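You operate a simulated robot arm through the tools that you are given. There is no shell and no other tool.

The job below is to be done with a simulated robot arm. You get a single attempt, and the scene is never put back.

Task
Tidy up after sowing: brush up the spilt soil and close the seed tin.
Fine: Sweep the soil into the green dustpan with the green hand brush and put the brush back. Press the seed tin lid home. Stand the sown label on the ledge edge by the thyme pot. Spill a teaspoon at most; pinch, break and dent nothing; leave nothing switched on. Set down upright: green hand brush, sown label. What is to be rubbed or washed off counts as gone when no trace of it is left.
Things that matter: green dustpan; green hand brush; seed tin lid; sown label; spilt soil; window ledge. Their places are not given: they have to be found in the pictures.

The check looks at the end state, three seconds after you hand in, the way a careful person would. Anything else that was tipped, shoved, dropped, spilled or broken makes it a failure. A push-on lid holds only when it is set on centred and level and pressed home; a screw cap is set on level and turned clockwise until tight.

Robot
A 7-joint arm with a two-finger parallel gripper, fixed in place. Base frame: the origin is on the floor under the middle of its stand, x ahead of it, y to its left, z up. Lengths are in m, angles in rad, forces in N, time in s.
It reaches about 1.479 m from its shoulder. Its first joint turns from -2.897 to 2.897 rad. Payload 4.4 kg.
The tool frame sits at the grasp point between the pads (the TCP): z along the fingers, y along the line on which they close. The tips reach 0.023 m beyond it. Largest opening 0.094 m; finger width 0.038, thickness 0.01; the body of the gripper, 0.054 by 0.096 m, starts 0.039 m behind the TCP.
Orientation is that of the tool frame in the base frame, as [roll, pitch, yaw] about the fixed x, y, z axes, in that order (R = Rz(yaw) Ry(pitch) Rx(roll)). With the fingers straight down and closing along the base's y, the tool's x points along the base's -x, its y along +y and its z along -z.

Tools
- The arm moves only by the tool jog_arm. Its argument "motion" is a list of rows, each an object of numbers (a shift or turn left out is 0, a gripper value left out holds the last): "dx", "dy", "dz": the shift along the base's x, y, z in m; "rx", "ry", "rz": the turn, a rotation vector about the base's x, y, z in rad; "claw": the closure, from 0 (fully open) to 1 (shut). In form: [{"dx": .., "dy": .., "dz": .., "rx": .., "ry": .., "rz": .., "claw": ..}, ...]. A call has 1 to 20 rows; each row shifts and turns the commanded pose from where the row before left it. A row lasts 0.2 s, in which the tool goes at most 0.05 m and 0.15 rad; a call with a longer step from one row to the next is refused whole, and so is a gripper value outside its range. A pose out of reach is approached as far as the arm can. The call stops where the force on the tool passes 40 N (or 10 N more than at its start, if that is more) or the arm is blocked; 0.2 s more then pass. Each finger travels about 0.072 m/s and halts on what it meets, pressing with about 30 N; the grip force reading is that of the motor and also rises with nothing between the fingers. The clock runs only during rows and for 0.2 s after the last one: add rows that do not move to give the fingers time. It gives the time, the measured TCP pose, the force on the tool (base axes), the opening and the grip force at its end, in the units of the frame above (readings bear some noise), with the torque about the TCP (base axes, N m) and any sound that the robot's microphone picked up.
- Cameras (640 x 400 px; columns grow to the right, rows downward): "scene" is fixed at [0.4028, -0.4975, 1.5323]; the picture's right is [0.91, -0.42, 0.00], its down [-0.19, -0.41, -0.89] and it looks along [0.37, 0.81, -0.45] (base axes); focal length 360 px, centre (320, 200). "wrist" rides on the gripper at [0.086, 0.016, -0.074] in the tool frame; the picture's right is [-0.18, 0.98, 0.00], its down [-0.58, -0.11, -0.81] and it looks along [-0.79, -0.15, 0.59] (tool axes); focal length 243 px, centre (320, 200).
- get_image(camera): a new picture of that camera. No time passes.
- point_at(camera, pixels): for up to 12 pixels [column, row] of the newest picture of that camera ("zoom" is the newest enlarged one), the place [x, y, z] in the base frame of the surface seen there, good to about 0.002 m. No time passes.
- close_up(camera, box): a new picture of the part [left, top, right, bottom] of that camera's present view, enlarged. No time passes.
- job_done(): hands the job in; it is judged then, once.

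Open the gripper and draw the arm clear of the work before you hand the job in, unless the task says otherwise.

The tools are called by a JSON object that holds its "api" and its "payload". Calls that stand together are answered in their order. jog_arm: Moves the arm, as the interface text tells. Its arguments: {"type":"object","properties":{"motion":{"type":"array","items":{"type":"object","properties":{"dx":{"type":"number"},"dy":{"type":"number"},"dz":{"type":"number"},"rx":{"type":"number"},"ry":{"type":"number"},"rz":{"type":"number"},"claw":{"type":"number"}}}}},"required":["motion"]} The other tools are called the same way: get_image (camera) takes a picture; point_at (camera, pixels) gives the place of the surface under pixels of a picture; close_up (camera, box) takes an enlarged picture of a part of a camera's view; job_done () hands the job in.

At the start:

```text
clock: 0.0
tcp_pos: [0.4226, 0.4617, 1.2228]
orientation: [3.141, -0.001, 3.141]
force: [-0.5, -0.1, 0.2]
ft_torque: [-0.03, 0.01, 0.04]
finger_gap: 0.0939
gripper_force: 0.1
```

scene: 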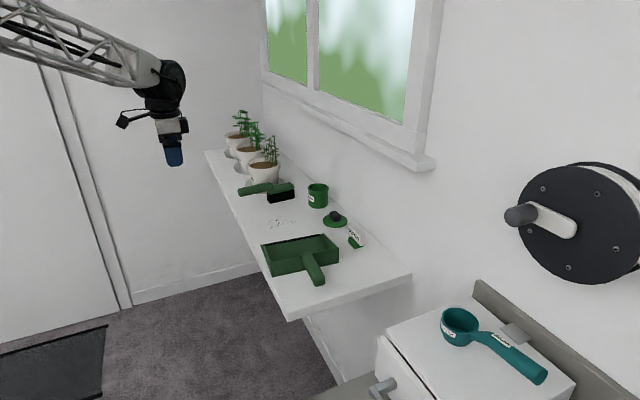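
wrist: 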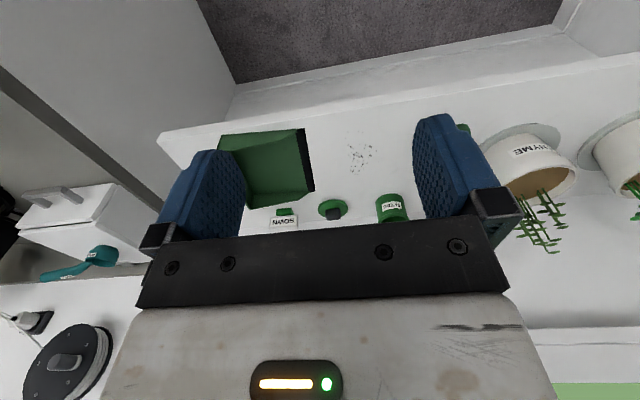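

The scene shows the ledge with the brush near (265,190), dustpan at (300,260), soil at (282,223), tin at (318,195), lid at (336,220), label at (356,236). I take close-ups to find details.

{"api": "close_up", "payload": {"camera": "scene", "box": [200, 100, 420, 330]}}

{"api": "get_image", "payload": {"camera": "wrist"}}

```text
1.74 times, centred on (310, 215) of scene
```

zoom: 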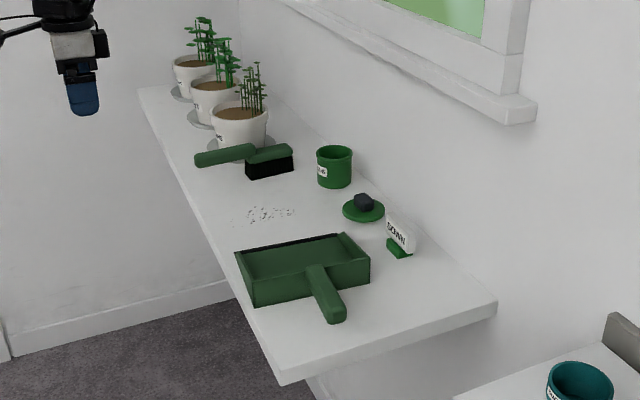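

```text
taken
```

wrist: 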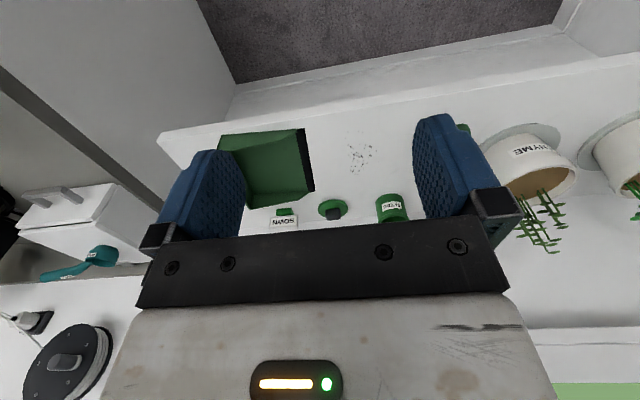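

I get the coordinates of key points on the scene: ledge corners, brush, dustpan, soil, tin, lid, label, thyme pot.

{"api": "close_up", "payload": {"camera": "scene", "box": [230, 150, 390, 250]}}

{"api": "point_at", "payload": {"camera": "scene", "pixels": [[206, 152], [288, 318], [410, 274], [282, 223], [318, 187], [336, 220], [354, 242], [264, 168], [258, 187], [281, 189], [300, 262], [315, 275]]}}

```text
4.00 times, centred on (310, 200) of scene
```

zoom: 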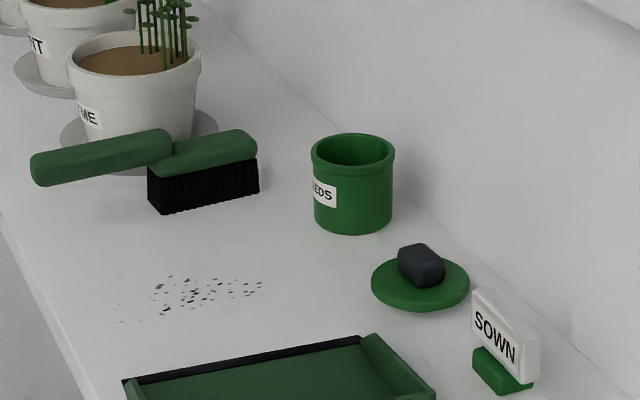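

```text
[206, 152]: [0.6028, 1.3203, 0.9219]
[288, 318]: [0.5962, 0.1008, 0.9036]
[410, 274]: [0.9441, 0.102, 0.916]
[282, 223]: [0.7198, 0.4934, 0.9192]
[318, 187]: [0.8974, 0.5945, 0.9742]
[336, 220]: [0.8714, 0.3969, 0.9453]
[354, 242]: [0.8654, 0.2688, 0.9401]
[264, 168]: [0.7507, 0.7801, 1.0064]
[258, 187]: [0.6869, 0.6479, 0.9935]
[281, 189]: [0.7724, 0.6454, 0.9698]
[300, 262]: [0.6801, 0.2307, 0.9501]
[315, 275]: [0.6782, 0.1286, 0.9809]
```

The ledge spans x 0.60–0.945, y 0.10–1.32, with top at about z 0.919. I point at details of the brush, lid, label, tin, and soil in the zoom picture.

{"api": "point_at", "payload": {"camera": "zoom", "pixels": [[40, 168], [45, 182], [165, 137], [100, 150], [178, 160], [250, 140], [160, 205], [255, 190], [150, 178], [205, 155], [170, 150], [100, 172]]}}

{"api": "point_at", "payload": {"camera": "zoom", "pixels": [[315, 155], [392, 155], [352, 136], [352, 170], [355, 230], [372, 282], [468, 280], [420, 305], [420, 250], [405, 255], [437, 258], [420, 275]]}}

{"api": "point_at", "payload": {"camera": "zoom", "pixels": [[480, 300], [530, 340], [525, 375], [478, 325], [505, 310], [475, 355], [520, 392], [535, 360], [120, 305], [262, 283], [175, 315], [170, 280]]}}

{"api": "point_at", "payload": {"camera": "zoom", "pixels": [[130, 385], [370, 340], [250, 362], [430, 385], [380, 350], [75, 135], [215, 125], [70, 75], [200, 65], [130, 75], [90, 115], [260, 380]]}}

```text
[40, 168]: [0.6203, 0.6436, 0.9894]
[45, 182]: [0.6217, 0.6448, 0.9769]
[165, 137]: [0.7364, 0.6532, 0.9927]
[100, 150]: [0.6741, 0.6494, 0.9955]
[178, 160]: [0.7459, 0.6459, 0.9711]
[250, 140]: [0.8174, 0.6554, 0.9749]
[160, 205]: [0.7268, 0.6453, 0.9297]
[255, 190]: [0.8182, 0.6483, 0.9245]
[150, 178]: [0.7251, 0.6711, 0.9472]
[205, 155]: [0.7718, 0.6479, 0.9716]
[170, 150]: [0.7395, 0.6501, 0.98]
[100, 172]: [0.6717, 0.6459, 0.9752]
```

```text
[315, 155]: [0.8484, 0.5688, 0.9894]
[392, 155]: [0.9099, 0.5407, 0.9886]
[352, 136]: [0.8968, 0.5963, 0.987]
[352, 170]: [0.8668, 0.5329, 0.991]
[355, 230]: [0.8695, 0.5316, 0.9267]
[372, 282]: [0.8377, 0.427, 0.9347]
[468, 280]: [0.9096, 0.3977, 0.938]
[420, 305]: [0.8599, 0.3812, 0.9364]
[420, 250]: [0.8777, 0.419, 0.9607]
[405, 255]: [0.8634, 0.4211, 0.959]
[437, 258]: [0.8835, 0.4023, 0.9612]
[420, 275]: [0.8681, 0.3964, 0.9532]
```

```text
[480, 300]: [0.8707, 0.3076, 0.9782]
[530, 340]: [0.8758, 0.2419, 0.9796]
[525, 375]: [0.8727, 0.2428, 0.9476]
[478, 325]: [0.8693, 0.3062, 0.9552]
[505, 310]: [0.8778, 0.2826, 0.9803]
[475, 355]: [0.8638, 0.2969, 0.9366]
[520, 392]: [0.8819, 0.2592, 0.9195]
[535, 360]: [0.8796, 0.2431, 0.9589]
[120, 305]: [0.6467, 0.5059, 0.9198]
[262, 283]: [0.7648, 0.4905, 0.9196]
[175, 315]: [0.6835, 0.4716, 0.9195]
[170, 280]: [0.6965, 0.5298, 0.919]
```

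```text
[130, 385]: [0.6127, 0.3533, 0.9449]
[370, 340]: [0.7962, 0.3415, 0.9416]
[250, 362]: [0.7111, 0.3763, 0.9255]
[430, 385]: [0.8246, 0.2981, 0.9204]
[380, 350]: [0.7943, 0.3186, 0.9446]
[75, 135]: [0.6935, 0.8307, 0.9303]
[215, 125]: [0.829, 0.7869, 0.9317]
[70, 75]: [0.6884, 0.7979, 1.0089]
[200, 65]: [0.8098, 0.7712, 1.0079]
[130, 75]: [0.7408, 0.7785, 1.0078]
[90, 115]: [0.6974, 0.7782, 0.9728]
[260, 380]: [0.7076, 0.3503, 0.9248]
```

Bristles are at x 0.725–0.82, y≈0.645–0.67; soil covers x≈0.647–0.765, y≈0.47–0.53; pan mouth is at y≈0.37. I enlarge the lid/tin/label and the brush more for accurate geometry.

{"api": "close_up", "payload": {"camera": "scene", "box": [300, 175, 380, 255]}}

{"api": "close_up", "payload": {"camera": "scene", "box": [230, 150, 310, 210]}}

{"api": "close_up", "payload": {"camera": "scene", "box": [250, 205, 350, 295]}}

{"api": "close_up", "payload": {"camera": "wrist", "box": [210, 120, 420, 240]}}

```text
5.00 times, centred on (340, 215) of scene
```

zoom: 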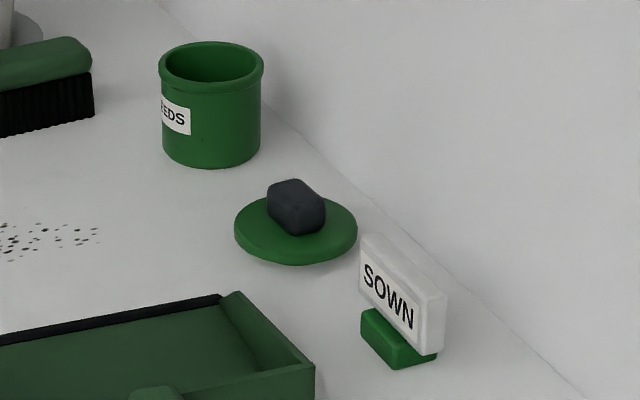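

```text
6.67 times, centred on (270, 180) of scene
```

zoom: 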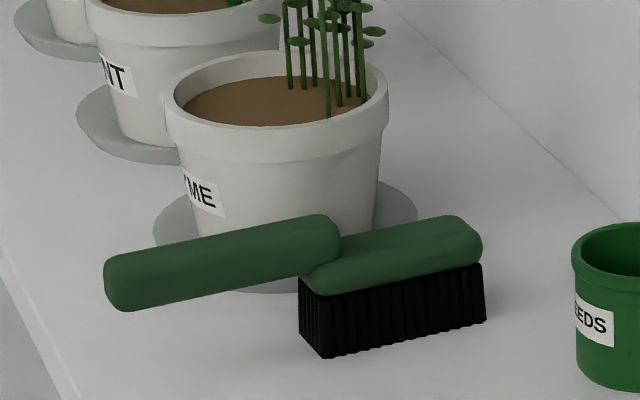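

```text
4.44 times, centred on (300, 250) of scene
```

zoom: 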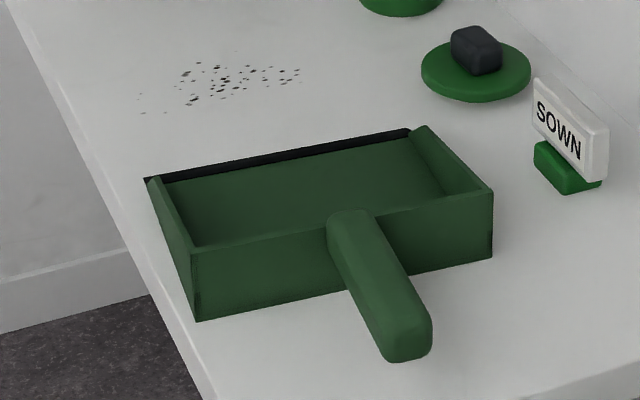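

```text
3.05 times, centred on (315, 180) of wrist
```

zoom: 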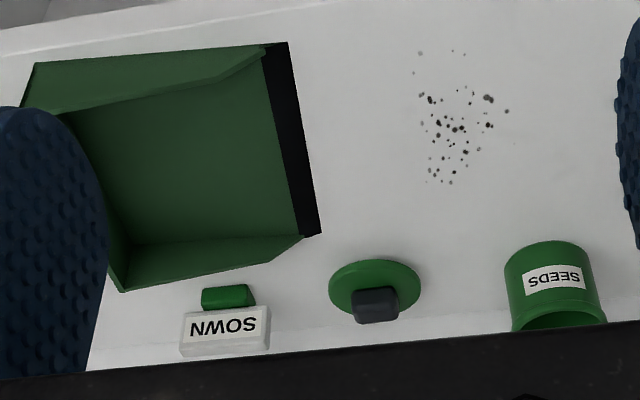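

The first job is the brush. I move the arm to above the brush handle (around x 0.60, y 0.66, z 1.15), staying well above everything, to look at it with the wrist camera.

{"api": "jog_arm", "payload": {"motion": [{"dx": 0.025, "dy": 0.028, "dz": -0.01}, {"dx": 0.025, "dy": 0.028, "dz": -0.01}, {"dx": 0.025, "dy": 0.028, "dz": -0.01}, {"dx": 0.025, "dy": 0.028, "dz": -0.01}, {"dx": 0.025, "dy": 0.028, "dz": -0.01}, {"dx": 0.025, "dy": 0.028, "dz": -0.01}, {"dx": 0.025, "dy": 0.03, "dz": -0.01}, {"dx": 0, "dy": 0, "dz": 0}]}}

{"api": "get_image", "payload": {"camera": "wrist"}}

{"api": "get_image", "payload": {"camera": "scene"}}

```text
clock: 1.8
tcp_pos: [0.5969, 0.662, 1.1575]
orientation: [-3.141, 0.0, 3.141]
force: [-0.7, -0.4, 0.0]
ft_torque: [0.02, 0.02, 0.03]
finger_gap: 0.0942
gripper_force: 0.0
```

```text
taken
```

wrist: 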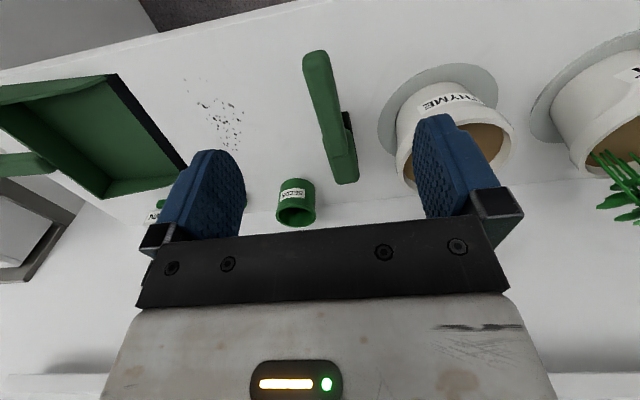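

```text
taken
```

scene: 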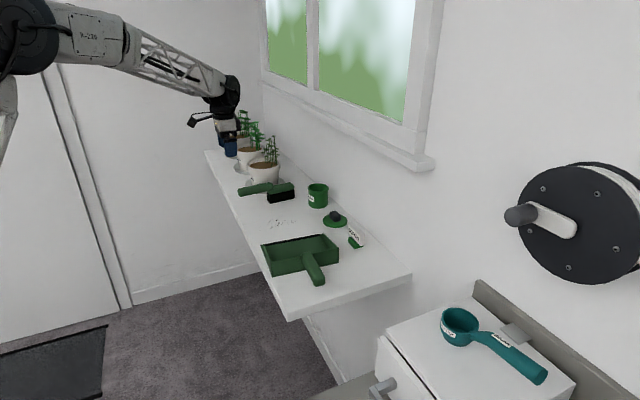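

The wrist picture shows the brush handle from (315,55) to (345,180). I measure its edges to centre the grasp.

{"api": "close_up", "payload": {"camera": "wrist", "box": [280, 40, 400, 190]}}

{"api": "point_at", "payload": {"camera": "wrist", "pixels": [[305, 58], [326, 58], [316, 54], [312, 85], [333, 85], [322, 100], [320, 110], [338, 110], [326, 150], [355, 150], [346, 125], [345, 180]]}}

```text
2.67 times, centred on (340, 115) of wrist
```

zoom: 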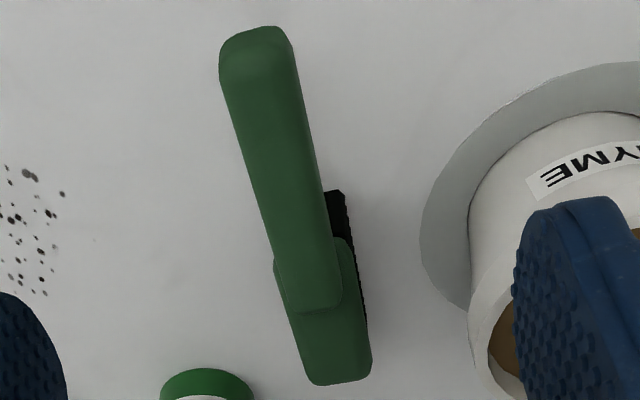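

```text
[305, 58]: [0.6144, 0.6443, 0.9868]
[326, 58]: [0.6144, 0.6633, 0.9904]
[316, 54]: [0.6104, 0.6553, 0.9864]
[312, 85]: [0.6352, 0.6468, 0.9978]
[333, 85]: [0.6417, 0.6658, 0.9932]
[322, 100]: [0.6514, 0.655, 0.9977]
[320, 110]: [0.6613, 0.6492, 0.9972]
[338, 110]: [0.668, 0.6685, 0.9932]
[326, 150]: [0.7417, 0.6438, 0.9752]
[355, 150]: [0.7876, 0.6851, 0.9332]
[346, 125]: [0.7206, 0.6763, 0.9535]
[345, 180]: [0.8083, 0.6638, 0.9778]
```

The handle is about 0.025 wide, its axis running from (0.614,0.655) to (0.81,0.664), a yaw of about 0.045 rad, at height 0.972–0.997. I go above x≈0.69 and turn by the same yaw, then check the pose before descending.

{"api": "jog_arm", "payload": {"motion": [{"dx": 0.03, "dy": 0, "dz": -0.02, "rz": 0.045}, {"dx": 0.03, "dy": 0, "dz": -0.03}, {"dx": 0.033, "dy": -0.002, "dz": -0.03}, {"dz": -0.01}, {}, {}]}}

{"api": "get_image", "payload": {"camera": "wrist"}}

```text
clock: 3.2
tcp_pos: [0.6921, 0.6578, 1.0645]
orientation: [3.141, 0.0, -3.097]
force: [-0.1, -0.5, -0.1]
ft_torque: [0.02, 0.01, 0.03]
finger_gap: 0.0938
gripper_force: 0.0
```

```text
taken
```

wrist: 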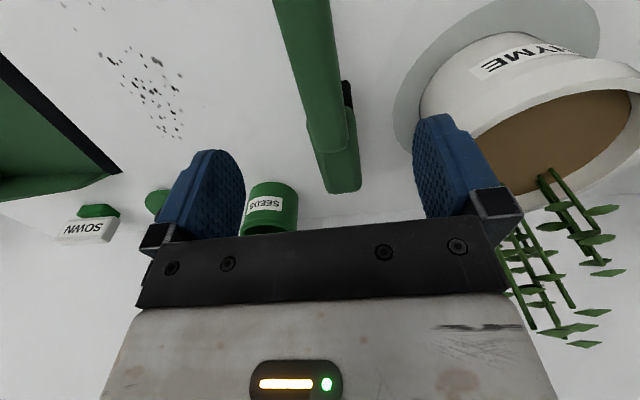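

The brush is between the fingers; the thyme stems appear to the right, so I check how far they are before descending.

{"api": "point_at", "payload": {"camera": "wrist", "pixels": [[545, 175], [500, 240], [430, 95], [420, 130], [322, 60], [290, 60], [335, 110], [515, 290], [560, 330], [395, 120], [268, 190], [296, 200]]}}

```text
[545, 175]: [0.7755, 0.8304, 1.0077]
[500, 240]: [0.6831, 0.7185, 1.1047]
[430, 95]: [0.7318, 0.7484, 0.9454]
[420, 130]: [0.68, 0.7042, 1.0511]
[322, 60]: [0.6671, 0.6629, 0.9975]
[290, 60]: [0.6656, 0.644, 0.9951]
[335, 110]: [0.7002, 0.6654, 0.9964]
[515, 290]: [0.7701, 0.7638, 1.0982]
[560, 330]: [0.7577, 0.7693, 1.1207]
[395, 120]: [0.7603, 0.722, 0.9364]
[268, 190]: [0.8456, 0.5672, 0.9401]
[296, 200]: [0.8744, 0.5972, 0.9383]
```

The closest stems are at y≈0.764, well clear of the gripper's side at about 0.71. I descend to z≈0.985 around the handle with the gripper open.

{"api": "jog_arm", "payload": {"motion": [{"dz": -0.03}, {"dz": -0.03}, {"dz": -0.019}, {}, {}]}}

{"api": "get_image", "payload": {"camera": "wrist"}}

{"api": "close_up", "payload": {"camera": "scene", "box": [220, 110, 320, 210]}}

```text
clock: 4.4
tcp_pos: [0.6912, 0.6596, 0.9857]
orientation: [-3.141, 0.0, -3.096]
force: [0.3, -0.3, 1.0]
ft_torque: [0.04, 0.0, -0.02]
finger_gap: 0.0941
gripper_force: 0.0
```

```text
taken
```

wrist: 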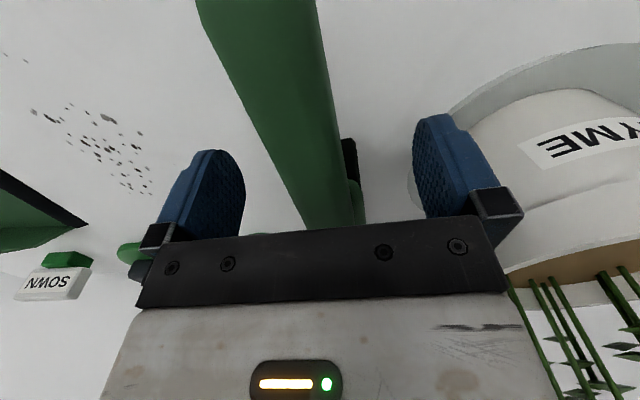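

```text
4.00 times, centred on (270, 160) of scene
```

zoom: 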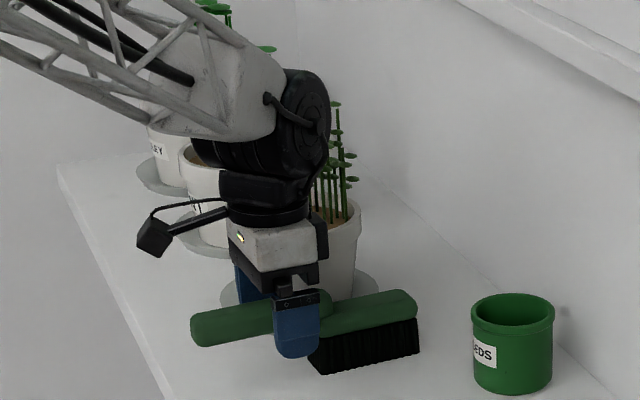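

The gripper straddles the handle at (0.691,0.660,0.986). I close the fingers on the handle.

{"api": "jog_arm", "payload": {"motion": [{"claw": 0.6}, {"claw": 0.7}, {"claw": 0.8}, {"claw": 0.9}, {"claw": 0.9}, {"claw": 0.9}]}}

{"api": "close_up", "payload": {"camera": "scene", "box": [220, 110, 320, 210]}}

```text
clock: 5.8
tcp_pos: [0.691, 0.6607, 0.9843]
orientation: [-3.141, 0.0, -3.099]
force: [-1.2, -0.1, 0.7]
ft_torque: [0.02, -0.04, 0.05]
finger_gap: 0.0272
gripper_force: 30.5
```

```text
4.00 times, centred on (270, 160) of scene
```

zoom: 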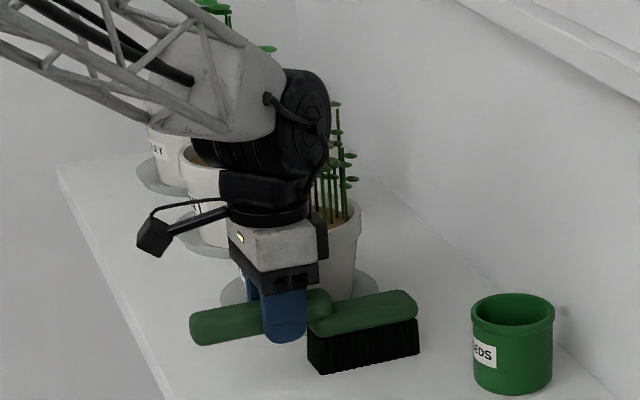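

The handle is held (gap 0.027, 30 N). Before sweeping, I measure the dustpan walls and floor precisely.

{"api": "close_up", "payload": {"camera": "scene", "box": [250, 205, 350, 295]}}

{"api": "point_at", "payload": {"camera": "zoom", "pixels": [[148, 180], [165, 195], [192, 246], [193, 252], [300, 150], [300, 170], [300, 200], [405, 133], [430, 135], [485, 190], [445, 185], [490, 205]]}}

{"api": "point_at", "payload": {"camera": "zoom", "pixels": [[155, 183], [200, 240], [250, 234], [430, 205], [330, 215], [345, 215], [420, 150], [440, 200], [170, 178], [170, 186], [400, 140], [400, 132]]}}

```text
4.44 times, centred on (300, 250) of scene
```

zoom: 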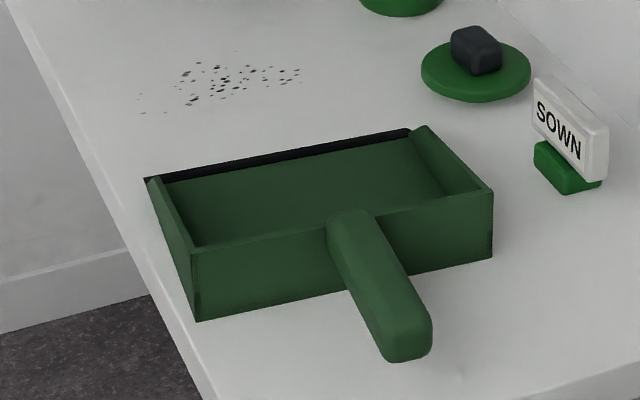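

```text
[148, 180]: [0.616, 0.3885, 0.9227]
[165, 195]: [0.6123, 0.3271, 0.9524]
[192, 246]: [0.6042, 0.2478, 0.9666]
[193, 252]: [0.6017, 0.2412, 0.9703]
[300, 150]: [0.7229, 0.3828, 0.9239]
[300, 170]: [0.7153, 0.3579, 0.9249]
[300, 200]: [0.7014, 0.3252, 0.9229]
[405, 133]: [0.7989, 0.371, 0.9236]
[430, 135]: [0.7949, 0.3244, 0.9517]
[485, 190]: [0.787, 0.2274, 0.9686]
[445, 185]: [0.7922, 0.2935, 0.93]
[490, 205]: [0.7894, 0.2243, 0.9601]
```

```text
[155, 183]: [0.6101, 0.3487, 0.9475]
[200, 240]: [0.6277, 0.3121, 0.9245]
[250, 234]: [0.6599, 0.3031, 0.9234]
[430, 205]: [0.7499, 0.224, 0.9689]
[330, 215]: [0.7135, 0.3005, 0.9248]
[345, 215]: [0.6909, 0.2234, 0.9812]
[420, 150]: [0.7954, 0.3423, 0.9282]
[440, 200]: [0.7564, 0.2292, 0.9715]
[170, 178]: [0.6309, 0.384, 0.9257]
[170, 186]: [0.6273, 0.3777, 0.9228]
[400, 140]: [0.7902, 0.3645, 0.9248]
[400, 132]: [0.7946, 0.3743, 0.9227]
```

The pan is yawed about −0.09 rad: lip from (0.616,0.389) to (0.799,0.371), floor z≈0.924, side walls starting at y≈0.35 with top 0.9475. I measure the extents of the soil grains and the tips of the bristles' rest height.

{"api": "point_at", "payload": {"camera": "zoom", "pixels": [[139, 97], [142, 113], [299, 70], [296, 80], [235, 52], [185, 75], [192, 102], [165, 110], [200, 63], [250, 85], [230, 95], [160, 92]]}}

{"api": "close_up", "payload": {"camera": "scene", "box": [255, 205, 325, 240]}}

```text
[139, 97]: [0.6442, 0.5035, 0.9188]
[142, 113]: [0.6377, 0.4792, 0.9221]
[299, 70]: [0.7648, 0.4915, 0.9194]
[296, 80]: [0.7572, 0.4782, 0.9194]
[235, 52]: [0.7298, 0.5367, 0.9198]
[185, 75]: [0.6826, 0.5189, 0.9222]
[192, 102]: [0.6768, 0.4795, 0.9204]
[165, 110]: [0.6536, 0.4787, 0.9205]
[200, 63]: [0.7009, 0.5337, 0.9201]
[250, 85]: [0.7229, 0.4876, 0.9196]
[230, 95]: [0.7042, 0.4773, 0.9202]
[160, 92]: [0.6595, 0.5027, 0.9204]
```

```text
9.14 times, centred on (290, 222) of scene
```

zoom: 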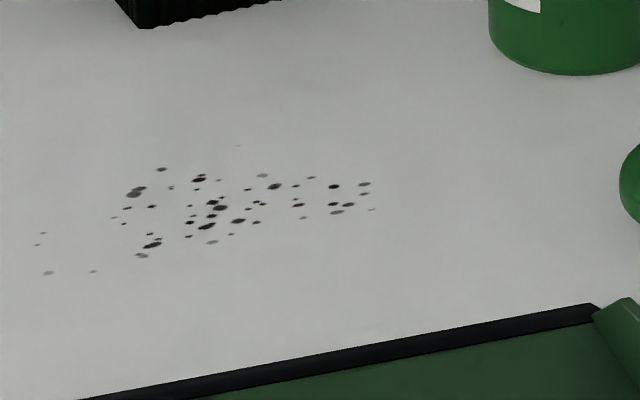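

The grains span about x 0.635–0.77, y 0.475–0.545. I lift the brush 3 cm, turn it by −0.133 rad to match the pan's yaw, and check how it hangs.

{"api": "jog_arm", "payload": {"motion": [{"dz": 0.01, "claw": 0.9}, {"dz": 0.02}, {"dy": -0.02, "rz": -0.05}, {"dx": -0.02, "dy": -0.02, "rz": -0.05}, {"dx": -0.03, "dy": -0.02, "rz": -0.033}, {}, {}]}}

{"api": "close_up", "payload": {"camera": "scene", "box": [210, 110, 350, 250]}}

{"api": "get_image", "payload": {"camera": "wrist"}}

```text
clock: 7.4
tcp_pos: [0.6413, 0.5976, 1.0151]
orientation: [3.14, -0.001, 3.052]
force: [0.2, 0.3, -0.9]
ft_torque: [0.0, 0.09, -0.02]
finger_gap: 0.0274
gripper_force: 30.0
```

```text
2.86 times, centred on (280, 180) of scene
```

zoom: 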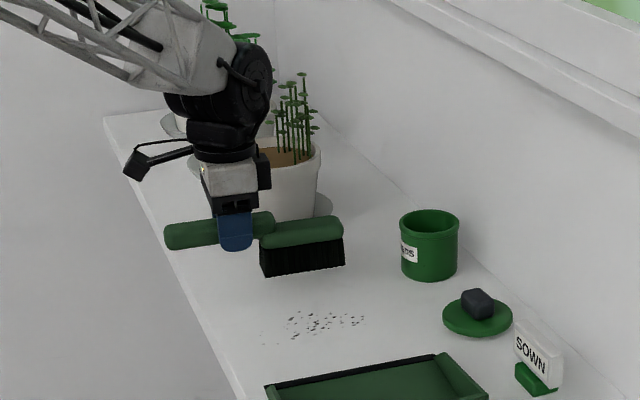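

```text
taken
```

wrist: 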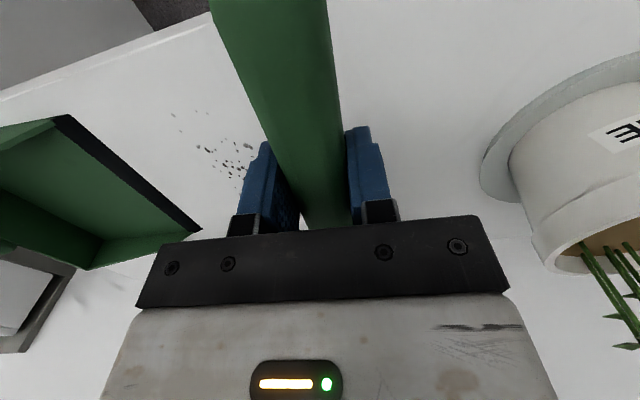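

The brush is held. I measure bristle bottom corners in the zoom at (262,277), (343,264), and block points to see whether it hangs level.

{"api": "point_at", "payload": {"camera": "zoom", "pixels": [[264, 274], [270, 274], [341, 262], [335, 262], [262, 250], [262, 265], [342, 243], [280, 233], [335, 222], [172, 235], [195, 235], [340, 252]]}}

```text
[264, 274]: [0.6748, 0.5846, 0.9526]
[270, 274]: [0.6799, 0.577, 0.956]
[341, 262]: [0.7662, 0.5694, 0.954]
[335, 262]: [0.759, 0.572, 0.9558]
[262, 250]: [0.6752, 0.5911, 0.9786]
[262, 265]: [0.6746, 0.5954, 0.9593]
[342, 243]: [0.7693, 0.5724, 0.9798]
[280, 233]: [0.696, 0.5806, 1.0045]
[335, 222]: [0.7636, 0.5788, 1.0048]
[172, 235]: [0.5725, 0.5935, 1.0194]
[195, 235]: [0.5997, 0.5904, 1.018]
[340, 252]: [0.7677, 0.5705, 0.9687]
```

The brush hangs level (bottom ≈0.952), bristles spanning TCP x +0.033…+0.129. I move to lane A (TCP x≈0.593) and lower to bristle contact just behind the soil.

{"api": "jog_arm", "payload": {"motion": [{"dx": -0.024}, {"dx": -0.024}, {"dz": -0.015}, {"dz": -0.01}, {"dz": -0.005}, {"dz": -0.002}, {}]}}

{"api": "close_up", "payload": {"camera": "scene", "box": [230, 170, 330, 250]}}

```text
clock: 9.0
tcp_pos: [0.5933, 0.6013, 0.9849]
orientation: [3.141, 0.0, 3.052]
force: [-1.3, 5.0, 19.6]
ft_torque: [0.06, -0.47, 0.08]
finger_gap: 0.0273
gripper_force: 30.1
```

```text
5.00 times, centred on (280, 210) of scene
```

zoom: 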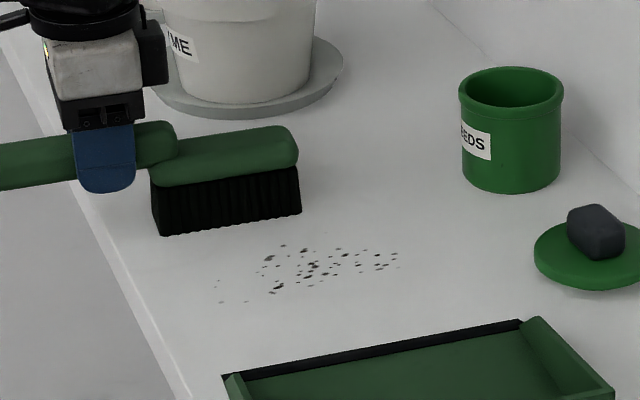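

Contact is made at about 20 N down; I ease up 1 mm and sweep slowly toward the pan for the first part, then look at how the soil behaves.

{"api": "jog_arm", "payload": {"motion": [{"dz": 0.001}, {"dy": -0.01}, {"dy": -0.01}, {"dy": -0.01}, {"dy": -0.01}, {"dy": -0.01}, {"dy": -0.01}, {"dy": -0.01}, {"dy": -0.01}, {}]}}

{"api": "close_up", "payload": {"camera": "scene", "box": [230, 170, 330, 250]}}

```text
clock: 11.2
tcp_pos: [0.5927, 0.5194, 0.9843]
orientation: [-3.142, 0.0, 3.052]
force: [-1.2, 0.4, 3.6]
ft_torque: [-0.04, 0.03, -0.04]
finger_gap: 0.0275
gripper_force: 29.6
```

```text
5.00 times, centred on (280, 210) of scene
```

zoom: 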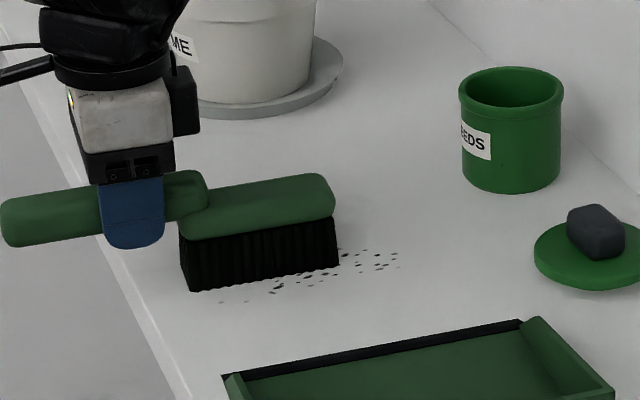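

The brush has passed over the back half; I press 1 mm lower for firm contact and continue the sweep to just before the pan lip.

{"api": "jog_arm", "payload": {"motion": [{"dz": -0.001}, {"dy": -0.01}, {"dy": -0.01}, {"dy": -0.01}, {"dy": -0.01}, {"dy": -0.01}, {"dy": -0.01}, {"dy": -0.01}, {"dy": -0.01}, {}]}}

{"api": "close_up", "payload": {"camera": "scene", "box": [230, 170, 330, 250]}}

{"api": "get_image", "payload": {"camera": "wrist"}}

```text
clock: 13.4
tcp_pos: [0.5908, 0.4387, 0.9803]
orientation: [-3.139, -0.002, 3.052]
force: [-2.2, 2.0, 10.0]
ft_torque: [0.01, -0.21, 0.06]
finger_gap: 0.0276
gripper_force: 29.9
```

```text
5.00 times, centred on (280, 210) of scene
```

zoom: 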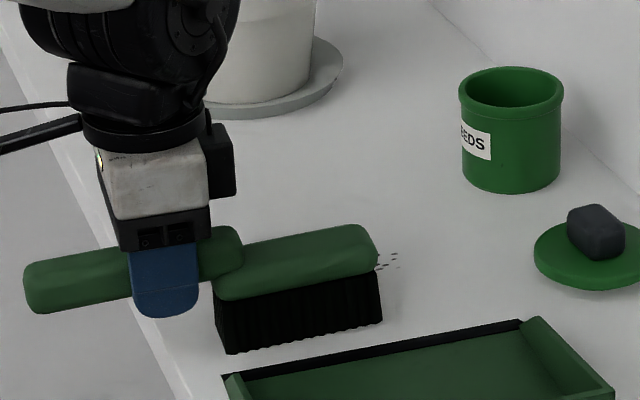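

```text
taken
```

wrist: 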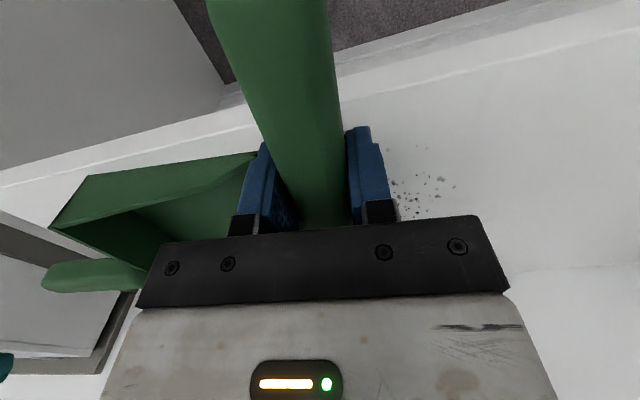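

Some grains remain behind the brush at wrist (390–455,150–215). I locate them and look closer.

{"api": "close_up", "payload": {"camera": "wrist", "box": [370, 120, 490, 220]}}

{"api": "point_at", "payload": {"camera": "wrist", "pixels": [[390, 150], [427, 148], [441, 180], [453, 186], [408, 213], [392, 183], [418, 195], [405, 160]]}}

```text
4.00 times, centred on (430, 170) of wrist
```

zoom: 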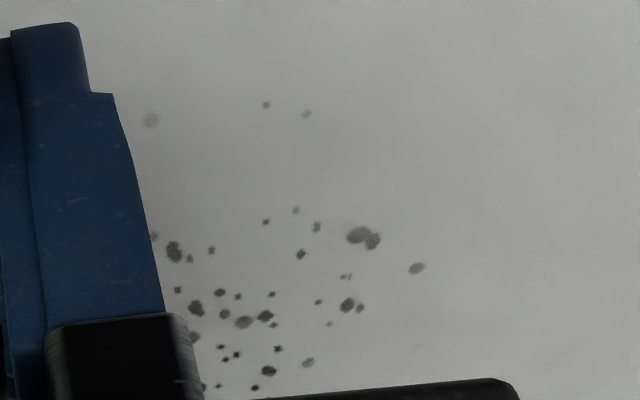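

```text
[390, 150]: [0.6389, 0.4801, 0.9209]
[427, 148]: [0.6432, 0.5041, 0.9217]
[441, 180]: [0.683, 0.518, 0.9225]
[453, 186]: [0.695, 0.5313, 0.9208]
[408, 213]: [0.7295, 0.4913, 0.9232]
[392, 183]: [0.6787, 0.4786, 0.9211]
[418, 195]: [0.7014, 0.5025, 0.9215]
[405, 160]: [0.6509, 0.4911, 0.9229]
```

The grains have not shifted, only faded slightly, so it needs repeated firmer strokes. I finish this stroke properly into the pan: rise over the lip, shift slightly right to clear the pan's left wall, and go in.

{"api": "jog_arm", "payload": {"motion": [{"dx": 0.004, "dy": -0.01, "dz": 0.001}, {"dx": 0.004, "dy": -0.01, "dz": 0.005}, {"dx": 0.004, "dy": -0.01, "dz": 0.002}, {"dy": -0.015}, {"dy": -0.015}, {"dy": -0.015}, {"dy": -0.015}, {}]}}

{"api": "close_up", "payload": {"camera": "scene", "box": [230, 170, 370, 300]}}

```text
clock: 15.2
tcp_pos: [0.6032, 0.3469, 0.9896]
orientation: [-3.141, -0.001, 3.054]
force: [0.0, 0.8, -0.6]
ft_torque: [-0.04, 0.09, -0.03]
finger_gap: 0.0276
gripper_force: 30.1
```

```text
3.08 times, centred on (300, 235) of scene
```

zoom: 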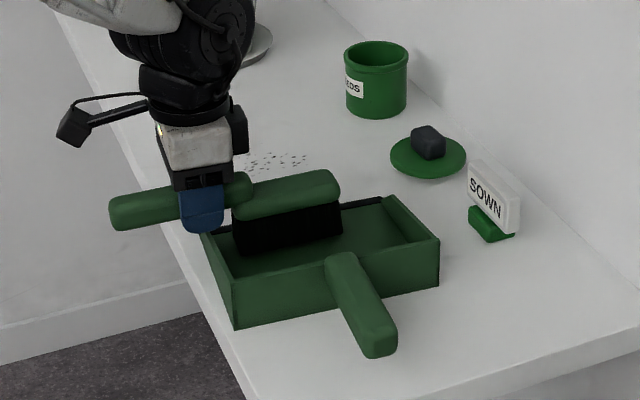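

The brush is inside the pan, touching nothing. I lift and carry it back behind the soil, then look at the marks.

{"api": "jog_arm", "payload": {"motion": [{"dz": 0.02}, {"dz": 0.02, "dy": 0.01}, {"dy": 0.04}, {"dy": 0.04}, {"dy": 0.04}, {"dy": 0.04}, {"dy": 0.04}, {"dy": 0.04}, {"dx": -0.008, "dy": 0.005}, {}, {}]}}

{"api": "close_up", "payload": {"camera": "scene", "box": [255, 205, 325, 240]}}

{"api": "close_up", "payload": {"camera": "scene", "box": [230, 170, 370, 300]}}

```text
clock: 17.6
tcp_pos: [0.5961, 0.6026, 1.0314]
orientation: [3.142, 0.0, 3.052]
force: [-0.1, 0.1, -1.0]
ft_torque: [-0.03, 0.05, 0.01]
finger_gap: 0.0278
gripper_force: 30.3
```

```text
9.14 times, centred on (290, 222) of scene
```

zoom: 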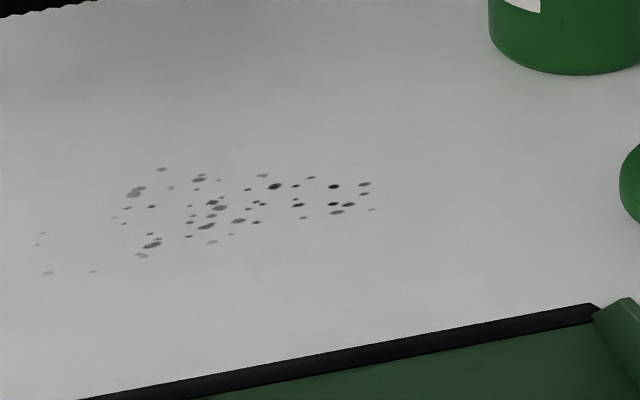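

```text
3.08 times, centred on (300, 235) of scene
```

zoom: 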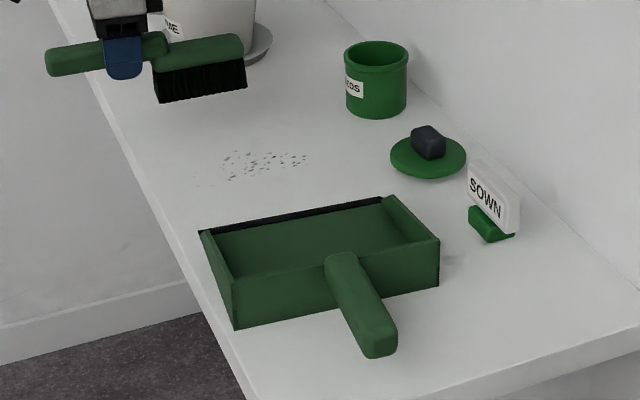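

The grains in lane A (left) faded by perhaps a third while those on the right stayed dark, so rubbing contact removes them gradually. I now do a full stroke on lane B (TCP x≈0.653) ending in the pan.

{"api": "jog_arm", "payload": {"motion": [{"dx": 0.03, "dz": -0.02}, {"dx": 0.027, "dz": -0.018}, {"dz": -0.008}, {"dz": -0.0025}, {"dy": -0.015}, {"dy": -0.015}, {"dy": -0.015}, {"dy": -0.015}, {"dy": -0.015}, {"dy": -0.015}, {"dy": -0.015}, {"dy": -0.015}, {"dy": -0.02}, {"dy": -0.02}, {"dy": -0.01, "dx": -0.004, "dz": 0.0015}, {"dy": -0.01, "dx": -0.003, "dz": 0.005}, {"dy": -0.01, "dx": -0.003, "dz": 0.002}, {"dy": -0.02}, {"dy": -0.02}, {"dy": -0.02}]}}

{"api": "close_up", "payload": {"camera": "scene", "box": [230, 170, 370, 300]}}

```text
clock: 21.8
tcp_pos: [0.6427, 0.3533, 0.9919]
orientation: [-3.14, 0.0, 3.053]
force: [0.5, -0.4, -0.3]
ft_torque: [0.01, 0.07, -0.05]
finger_gap: 0.0277
gripper_force: 29.4
```

```text
3.08 times, centred on (300, 235) of scene
```

zoom: 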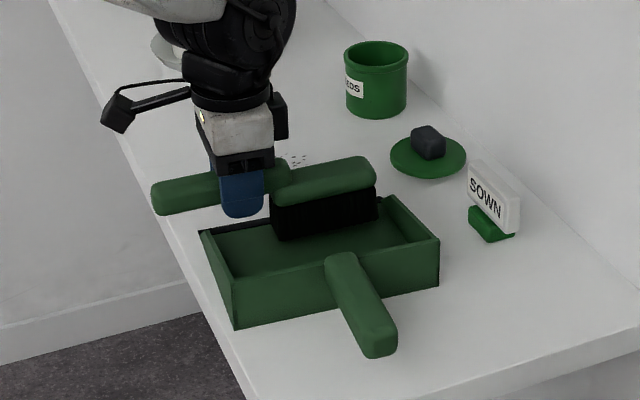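

The lane B stroke went into the pan without contact. I lift and return behind the soil to view the fading.

{"api": "jog_arm", "payload": {"motion": [{"dz": 0.02}, {"dz": 0.02, "dy": 0.01}, {"dy": 0.04}, {"dy": 0.04}, {"dy": 0.04}, {"dy": 0.04}, {"dy": 0.04}, {"dy": 0.04, "dx": 0.01}, {}, {}]}}

{"api": "close_up", "payload": {"camera": "scene", "box": [255, 205, 325, 240]}}

```text
clock: 24.0
tcp_pos: [0.6516, 0.6067, 1.0307]
orientation: [-3.142, 0.0, 3.052]
force: [-0.5, -0.2, -0.5]
ft_torque: [0.04, 0.07, 0.01]
finger_gap: 0.0277
gripper_force: 29.9
```

```text
9.14 times, centred on (290, 222) of scene
```

zoom: 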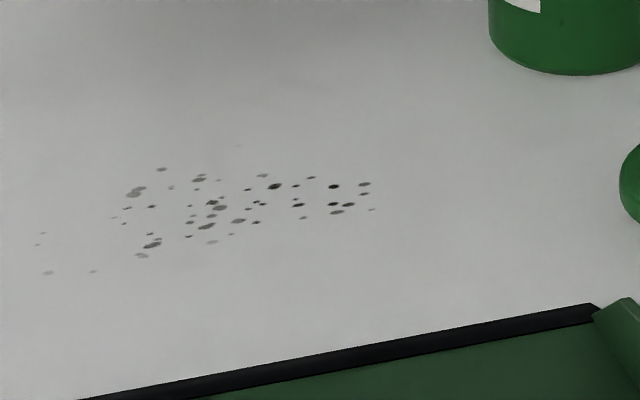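

Lane B hardly changed, so that stroke probably had too little pressure or was too fast. I lower again on lane B and check the contact force before sweeping.

{"api": "jog_arm", "payload": {"motion": [{"dz": -0.02}, {"dz": -0.02}, {"dz": -0.006}, {"dz": -0.003}, {}]}}

```text
clock: 25.2
tcp_pos: [0.6526, 0.6064, 0.9821]
orientation: [-3.141, 0.0, 3.051]
force: [0.5, -0.2, -0.7]
ft_torque: [-0.01, 0.08, -0.03]
finger_gap: 0.0276
gripper_force: 29.8
```

No contact yet at z 0.982, so the brush has shifted up a little in the grip. I lower in 1 mm steps to find contact.

{"api": "jog_arm", "payload": {"motion": [{"dz": -0.001}, {"dz": -0.001}, {}]}}

{"api": "close_up", "payload": {"camera": "scene", "box": [230, 150, 330, 240]}}

```text
clock: 26.0
tcp_pos: [0.6529, 0.6053, 0.9808]
orientation: [3.14, -0.001, 3.052]
force: [0.9, -0.5, -1.8]
ft_torque: [0.01, 0.07, 0.02]
finger_gap: 0.0278
gripper_force: 29.9
```

```text
4.44 times, centred on (280, 195) of scene
```

zoom: 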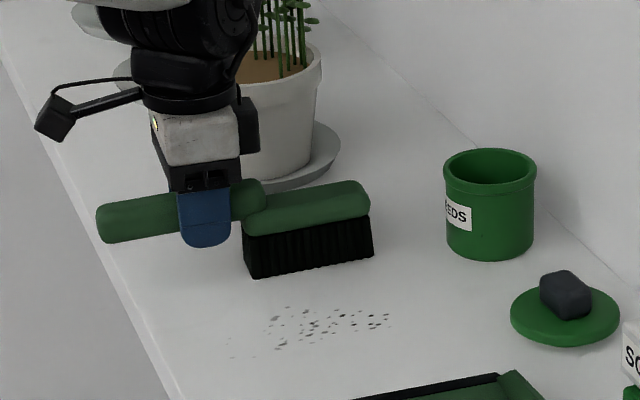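

I check the bristle-bottom heights at both ends.

{"api": "point_at", "payload": {"camera": "zoom", "pixels": [[258, 274], [300, 268], [368, 254], [250, 240], [365, 215], [105, 225], [240, 190], [360, 190], [255, 276], [369, 257]]}}

```text
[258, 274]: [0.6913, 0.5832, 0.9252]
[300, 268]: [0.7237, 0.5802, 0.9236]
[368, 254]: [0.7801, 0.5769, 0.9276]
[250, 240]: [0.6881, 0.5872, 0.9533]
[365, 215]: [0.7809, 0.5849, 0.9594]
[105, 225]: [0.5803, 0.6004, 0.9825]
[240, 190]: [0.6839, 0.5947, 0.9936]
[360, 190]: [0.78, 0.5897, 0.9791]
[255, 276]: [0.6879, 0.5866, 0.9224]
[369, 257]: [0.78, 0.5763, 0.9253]
```

The bristle bottom is about 0.922–0.925, still ~3 mm above the ledge (0.9195), slightly tilted. I lower further in small steps to contact.

{"api": "jog_arm", "payload": {"motion": [{"dz": -0.0015}, {"dz": -0.0015}, {}]}}

```text
clock: 26.8
tcp_pos: [0.6534, 0.6049, 0.981]
orientation: [3.14, 0.002, 3.051]
force: [-5.5, 4.1, 20.6]
ft_torque: [0.05, -0.36, 0.1]
finger_gap: 0.0278
gripper_force: 29.9
```

Now contact is about 20 N. I sweep slowly forward over the soil in lane B.

{"api": "jog_arm", "payload": {"motion": [{"dy": -0.01}, {"dy": -0.01}, {"dy": -0.01}, {"dy": -0.01}, {"dy": -0.01}, {"dy": -0.01}, {"dy": -0.01}, {"dy": -0.01}]}}

{"api": "close_up", "payload": {"camera": "scene", "box": [230, 150, 330, 240]}}

```text
clock: 28.6
tcp_pos: [0.6533, 0.5235, 0.9762]
orientation: [-3.141, 0.001, 3.052]
force: [0.8, 4.2, 10.8]
ft_torque: [0.11, -0.41, 0.15]
finger_gap: 0.0278
gripper_force: 30.2
```

```text
4.44 times, centred on (280, 195) of scene
```

zoom: 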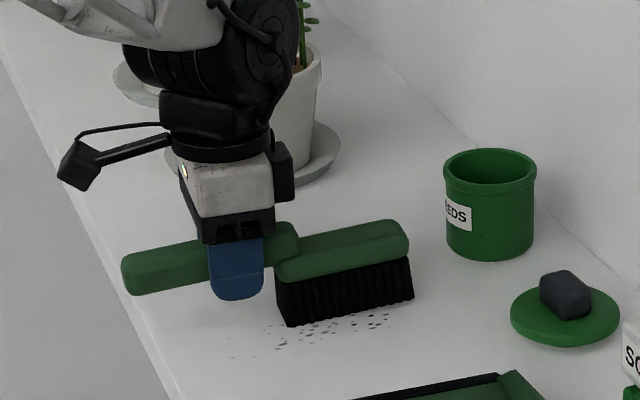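

Force is about 11 N. I continue forward at the same height to just before the lip.

{"api": "jog_arm", "payload": {"motion": [{"dy": -0.01}, {"dy": -0.01}, {"dy": -0.01}, {"dy": -0.01}, {"dy": -0.01}, {"dy": -0.01}, {"dy": -0.01}, {"dy": -0.01}]}}

{"api": "close_up", "payload": {"camera": "scene", "box": [230, 170, 330, 260]}}

{"api": "get_image", "payload": {"camera": "wrist"}}

```text
clock: 30.4
tcp_pos: [0.6532, 0.4438, 0.976]
orientation: [-3.14, -0.001, 3.053]
force: [-0.8, 1.2, 5.5]
ft_torque: [0.05, -0.14, 0.07]
finger_gap: 0.028
gripper_force: 30.3
```

```text
4.44 times, centred on (280, 215) of scene
```

zoom: 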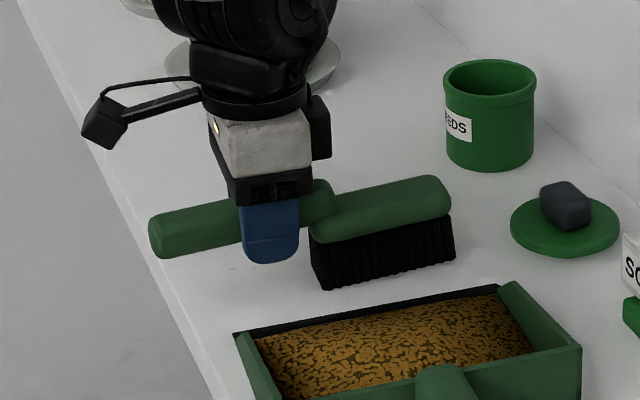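

```text
taken
```

wrist: 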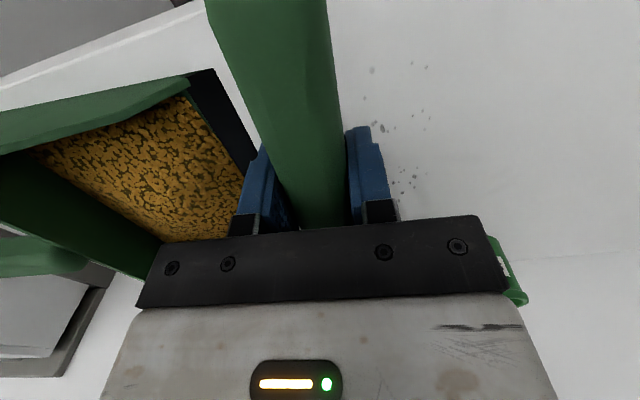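

The dustpan now shows soil in it and the marks have faded a lot. I lift and return behind the soil, then look at what remains.

{"api": "jog_arm", "payload": {"motion": [{"dz": 0.02}, {"dz": 0.02, "dy": 0.02}, {"dy": 0.035}, {"dy": 0.035}, {"dy": 0.035}, {"dy": 0.035}, {}, {}]}}

{"api": "close_up", "payload": {"camera": "scene", "box": [255, 205, 325, 240]}}

{"api": "close_up", "payload": {"camera": "scene", "box": [210, 130, 350, 290]}}

```text
clock: 32.2
tcp_pos: [0.6521, 0.6039, 1.0184]
orientation: [3.141, 0.0, 3.054]
force: [0.2, 0.6, -0.7]
ft_torque: [0.03, 0.07, 0.02]
finger_gap: 0.0277
gripper_force: 29.9
```

```text
9.14 times, centred on (290, 222) of scene
```

zoom: 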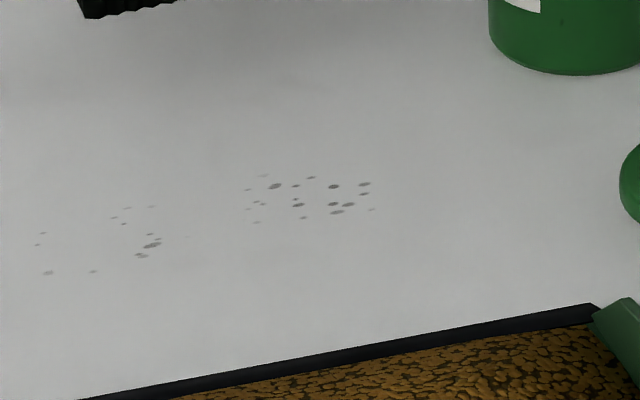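

```text
2.50 times, centred on (280, 210) of scene
```

zoom: 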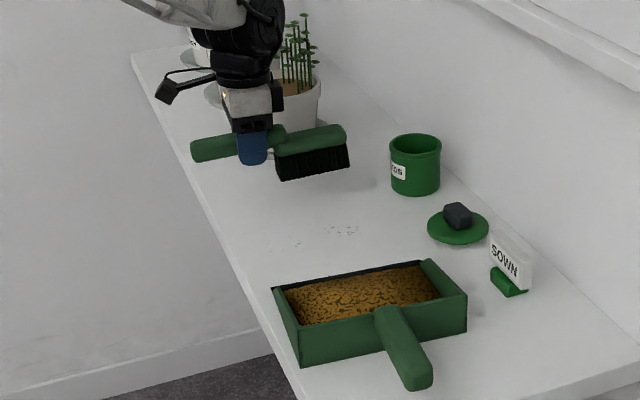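

The overlap region is already clean; the left and right bits are faded. One or two more strokes per lane should do; I lower on lane B again to contact.

{"api": "jog_arm", "payload": {"motion": [{"dz": -0.02}, {"dz": -0.018}, {"dz": -0.003}, {"dz": -0.002}, {}]}}

```text
clock: 33.4
tcp_pos: [0.6542, 0.6035, 0.9744]
orientation: [3.139, 0.002, 3.052]
force: [-3.9, -1.6, 19.7]
ft_torque: [-0.19, -0.41, -0.06]
finger_gap: 0.0278
gripper_force: 30.0
```

Contact is about 20 N again. I sweep slowly across lane B to just before the lip, then look.

{"api": "jog_arm", "payload": {"motion": [{"dy": -0.01}, {"dy": -0.01}, {"dy": -0.01}, {"dy": -0.01}, {"dy": -0.01}, {"dy": -0.01}, {"dy": -0.01}, {"dy": -0.01}, {"dy": -0.01}, {"dy": -0.01}, {"dy": -0.01}, {"dy": -0.01}, {"dy": -0.01}, {"dy": -0.01}, {"dy": -0.01}, {"dy": -0.01}]}}

{"api": "close_up", "payload": {"camera": "scene", "box": [230, 170, 330, 260]}}

```text
clock: 36.8
tcp_pos: [0.653, 0.4427, 0.972]
orientation: [3.141, -0.001, 3.053]
force: [-0.8, 5.0, 16.1]
ft_torque: [0.07, -0.53, 0.18]
finger_gap: 0.0278
gripper_force: 30.3
```

```text
4.44 times, centred on (280, 215) of scene
```

zoom: 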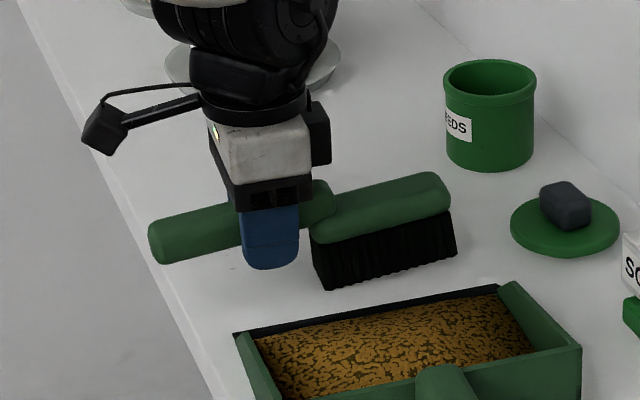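

The bristles look slightly pitched with the far end up. I lift, return to lane A, and measure the tilt to correct it.

{"api": "jog_arm", "payload": {"motion": [{"dz": 0.02}, {"dz": 0.02, "dy": 0.02}, {"dy": 0.035, "dx": -0.02}, {"dy": 0.035, "dx": -0.02}, {"dy": 0.035, "dx": -0.02}, {"dy": 0.035}, {}, {}]}}

{"api": "close_up", "payload": {"camera": "scene", "box": [255, 205, 325, 240]}}

{"api": "close_up", "payload": {"camera": "scene", "box": [215, 130, 315, 230]}}

```text
clock: 38.6
tcp_pos: [0.5923, 0.6018, 1.0123]
orientation: [3.141, 0.001, 3.053]
force: [0.5, -0.7, -1.4]
ft_torque: [-0.03, 0.1, -0.02]
finger_gap: 0.0275
gripper_force: 29.6
```

```text
9.14 times, centred on (290, 222) of scene
```

zoom: 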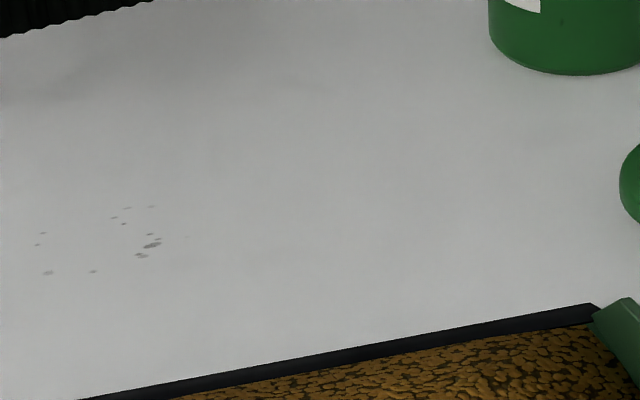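

```text
4.00 times, centred on (265, 180) of scene
```

zoom: 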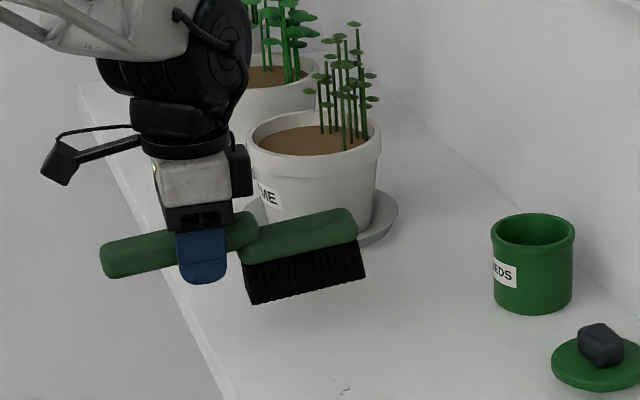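

The right part is clean; only the left cluster remains (x≈0.635–0.68). I measure the brush tilt from the bristle-bottom corners.

{"api": "point_at", "payload": {"camera": "zoom", "pixels": [[253, 303], [258, 301], [362, 277], [355, 278], [246, 272], [357, 247], [300, 292], [110, 270], [180, 260], [246, 286], [115, 250], [345, 215]]}}

```text
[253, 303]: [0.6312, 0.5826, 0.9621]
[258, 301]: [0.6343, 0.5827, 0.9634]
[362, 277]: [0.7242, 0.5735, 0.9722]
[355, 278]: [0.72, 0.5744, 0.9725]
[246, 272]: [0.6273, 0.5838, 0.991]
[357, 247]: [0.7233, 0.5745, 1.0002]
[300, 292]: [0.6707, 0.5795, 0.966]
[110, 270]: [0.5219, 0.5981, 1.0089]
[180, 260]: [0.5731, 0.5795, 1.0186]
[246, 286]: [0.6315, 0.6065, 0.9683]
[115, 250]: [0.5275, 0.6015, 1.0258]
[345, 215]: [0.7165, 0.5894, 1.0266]
```

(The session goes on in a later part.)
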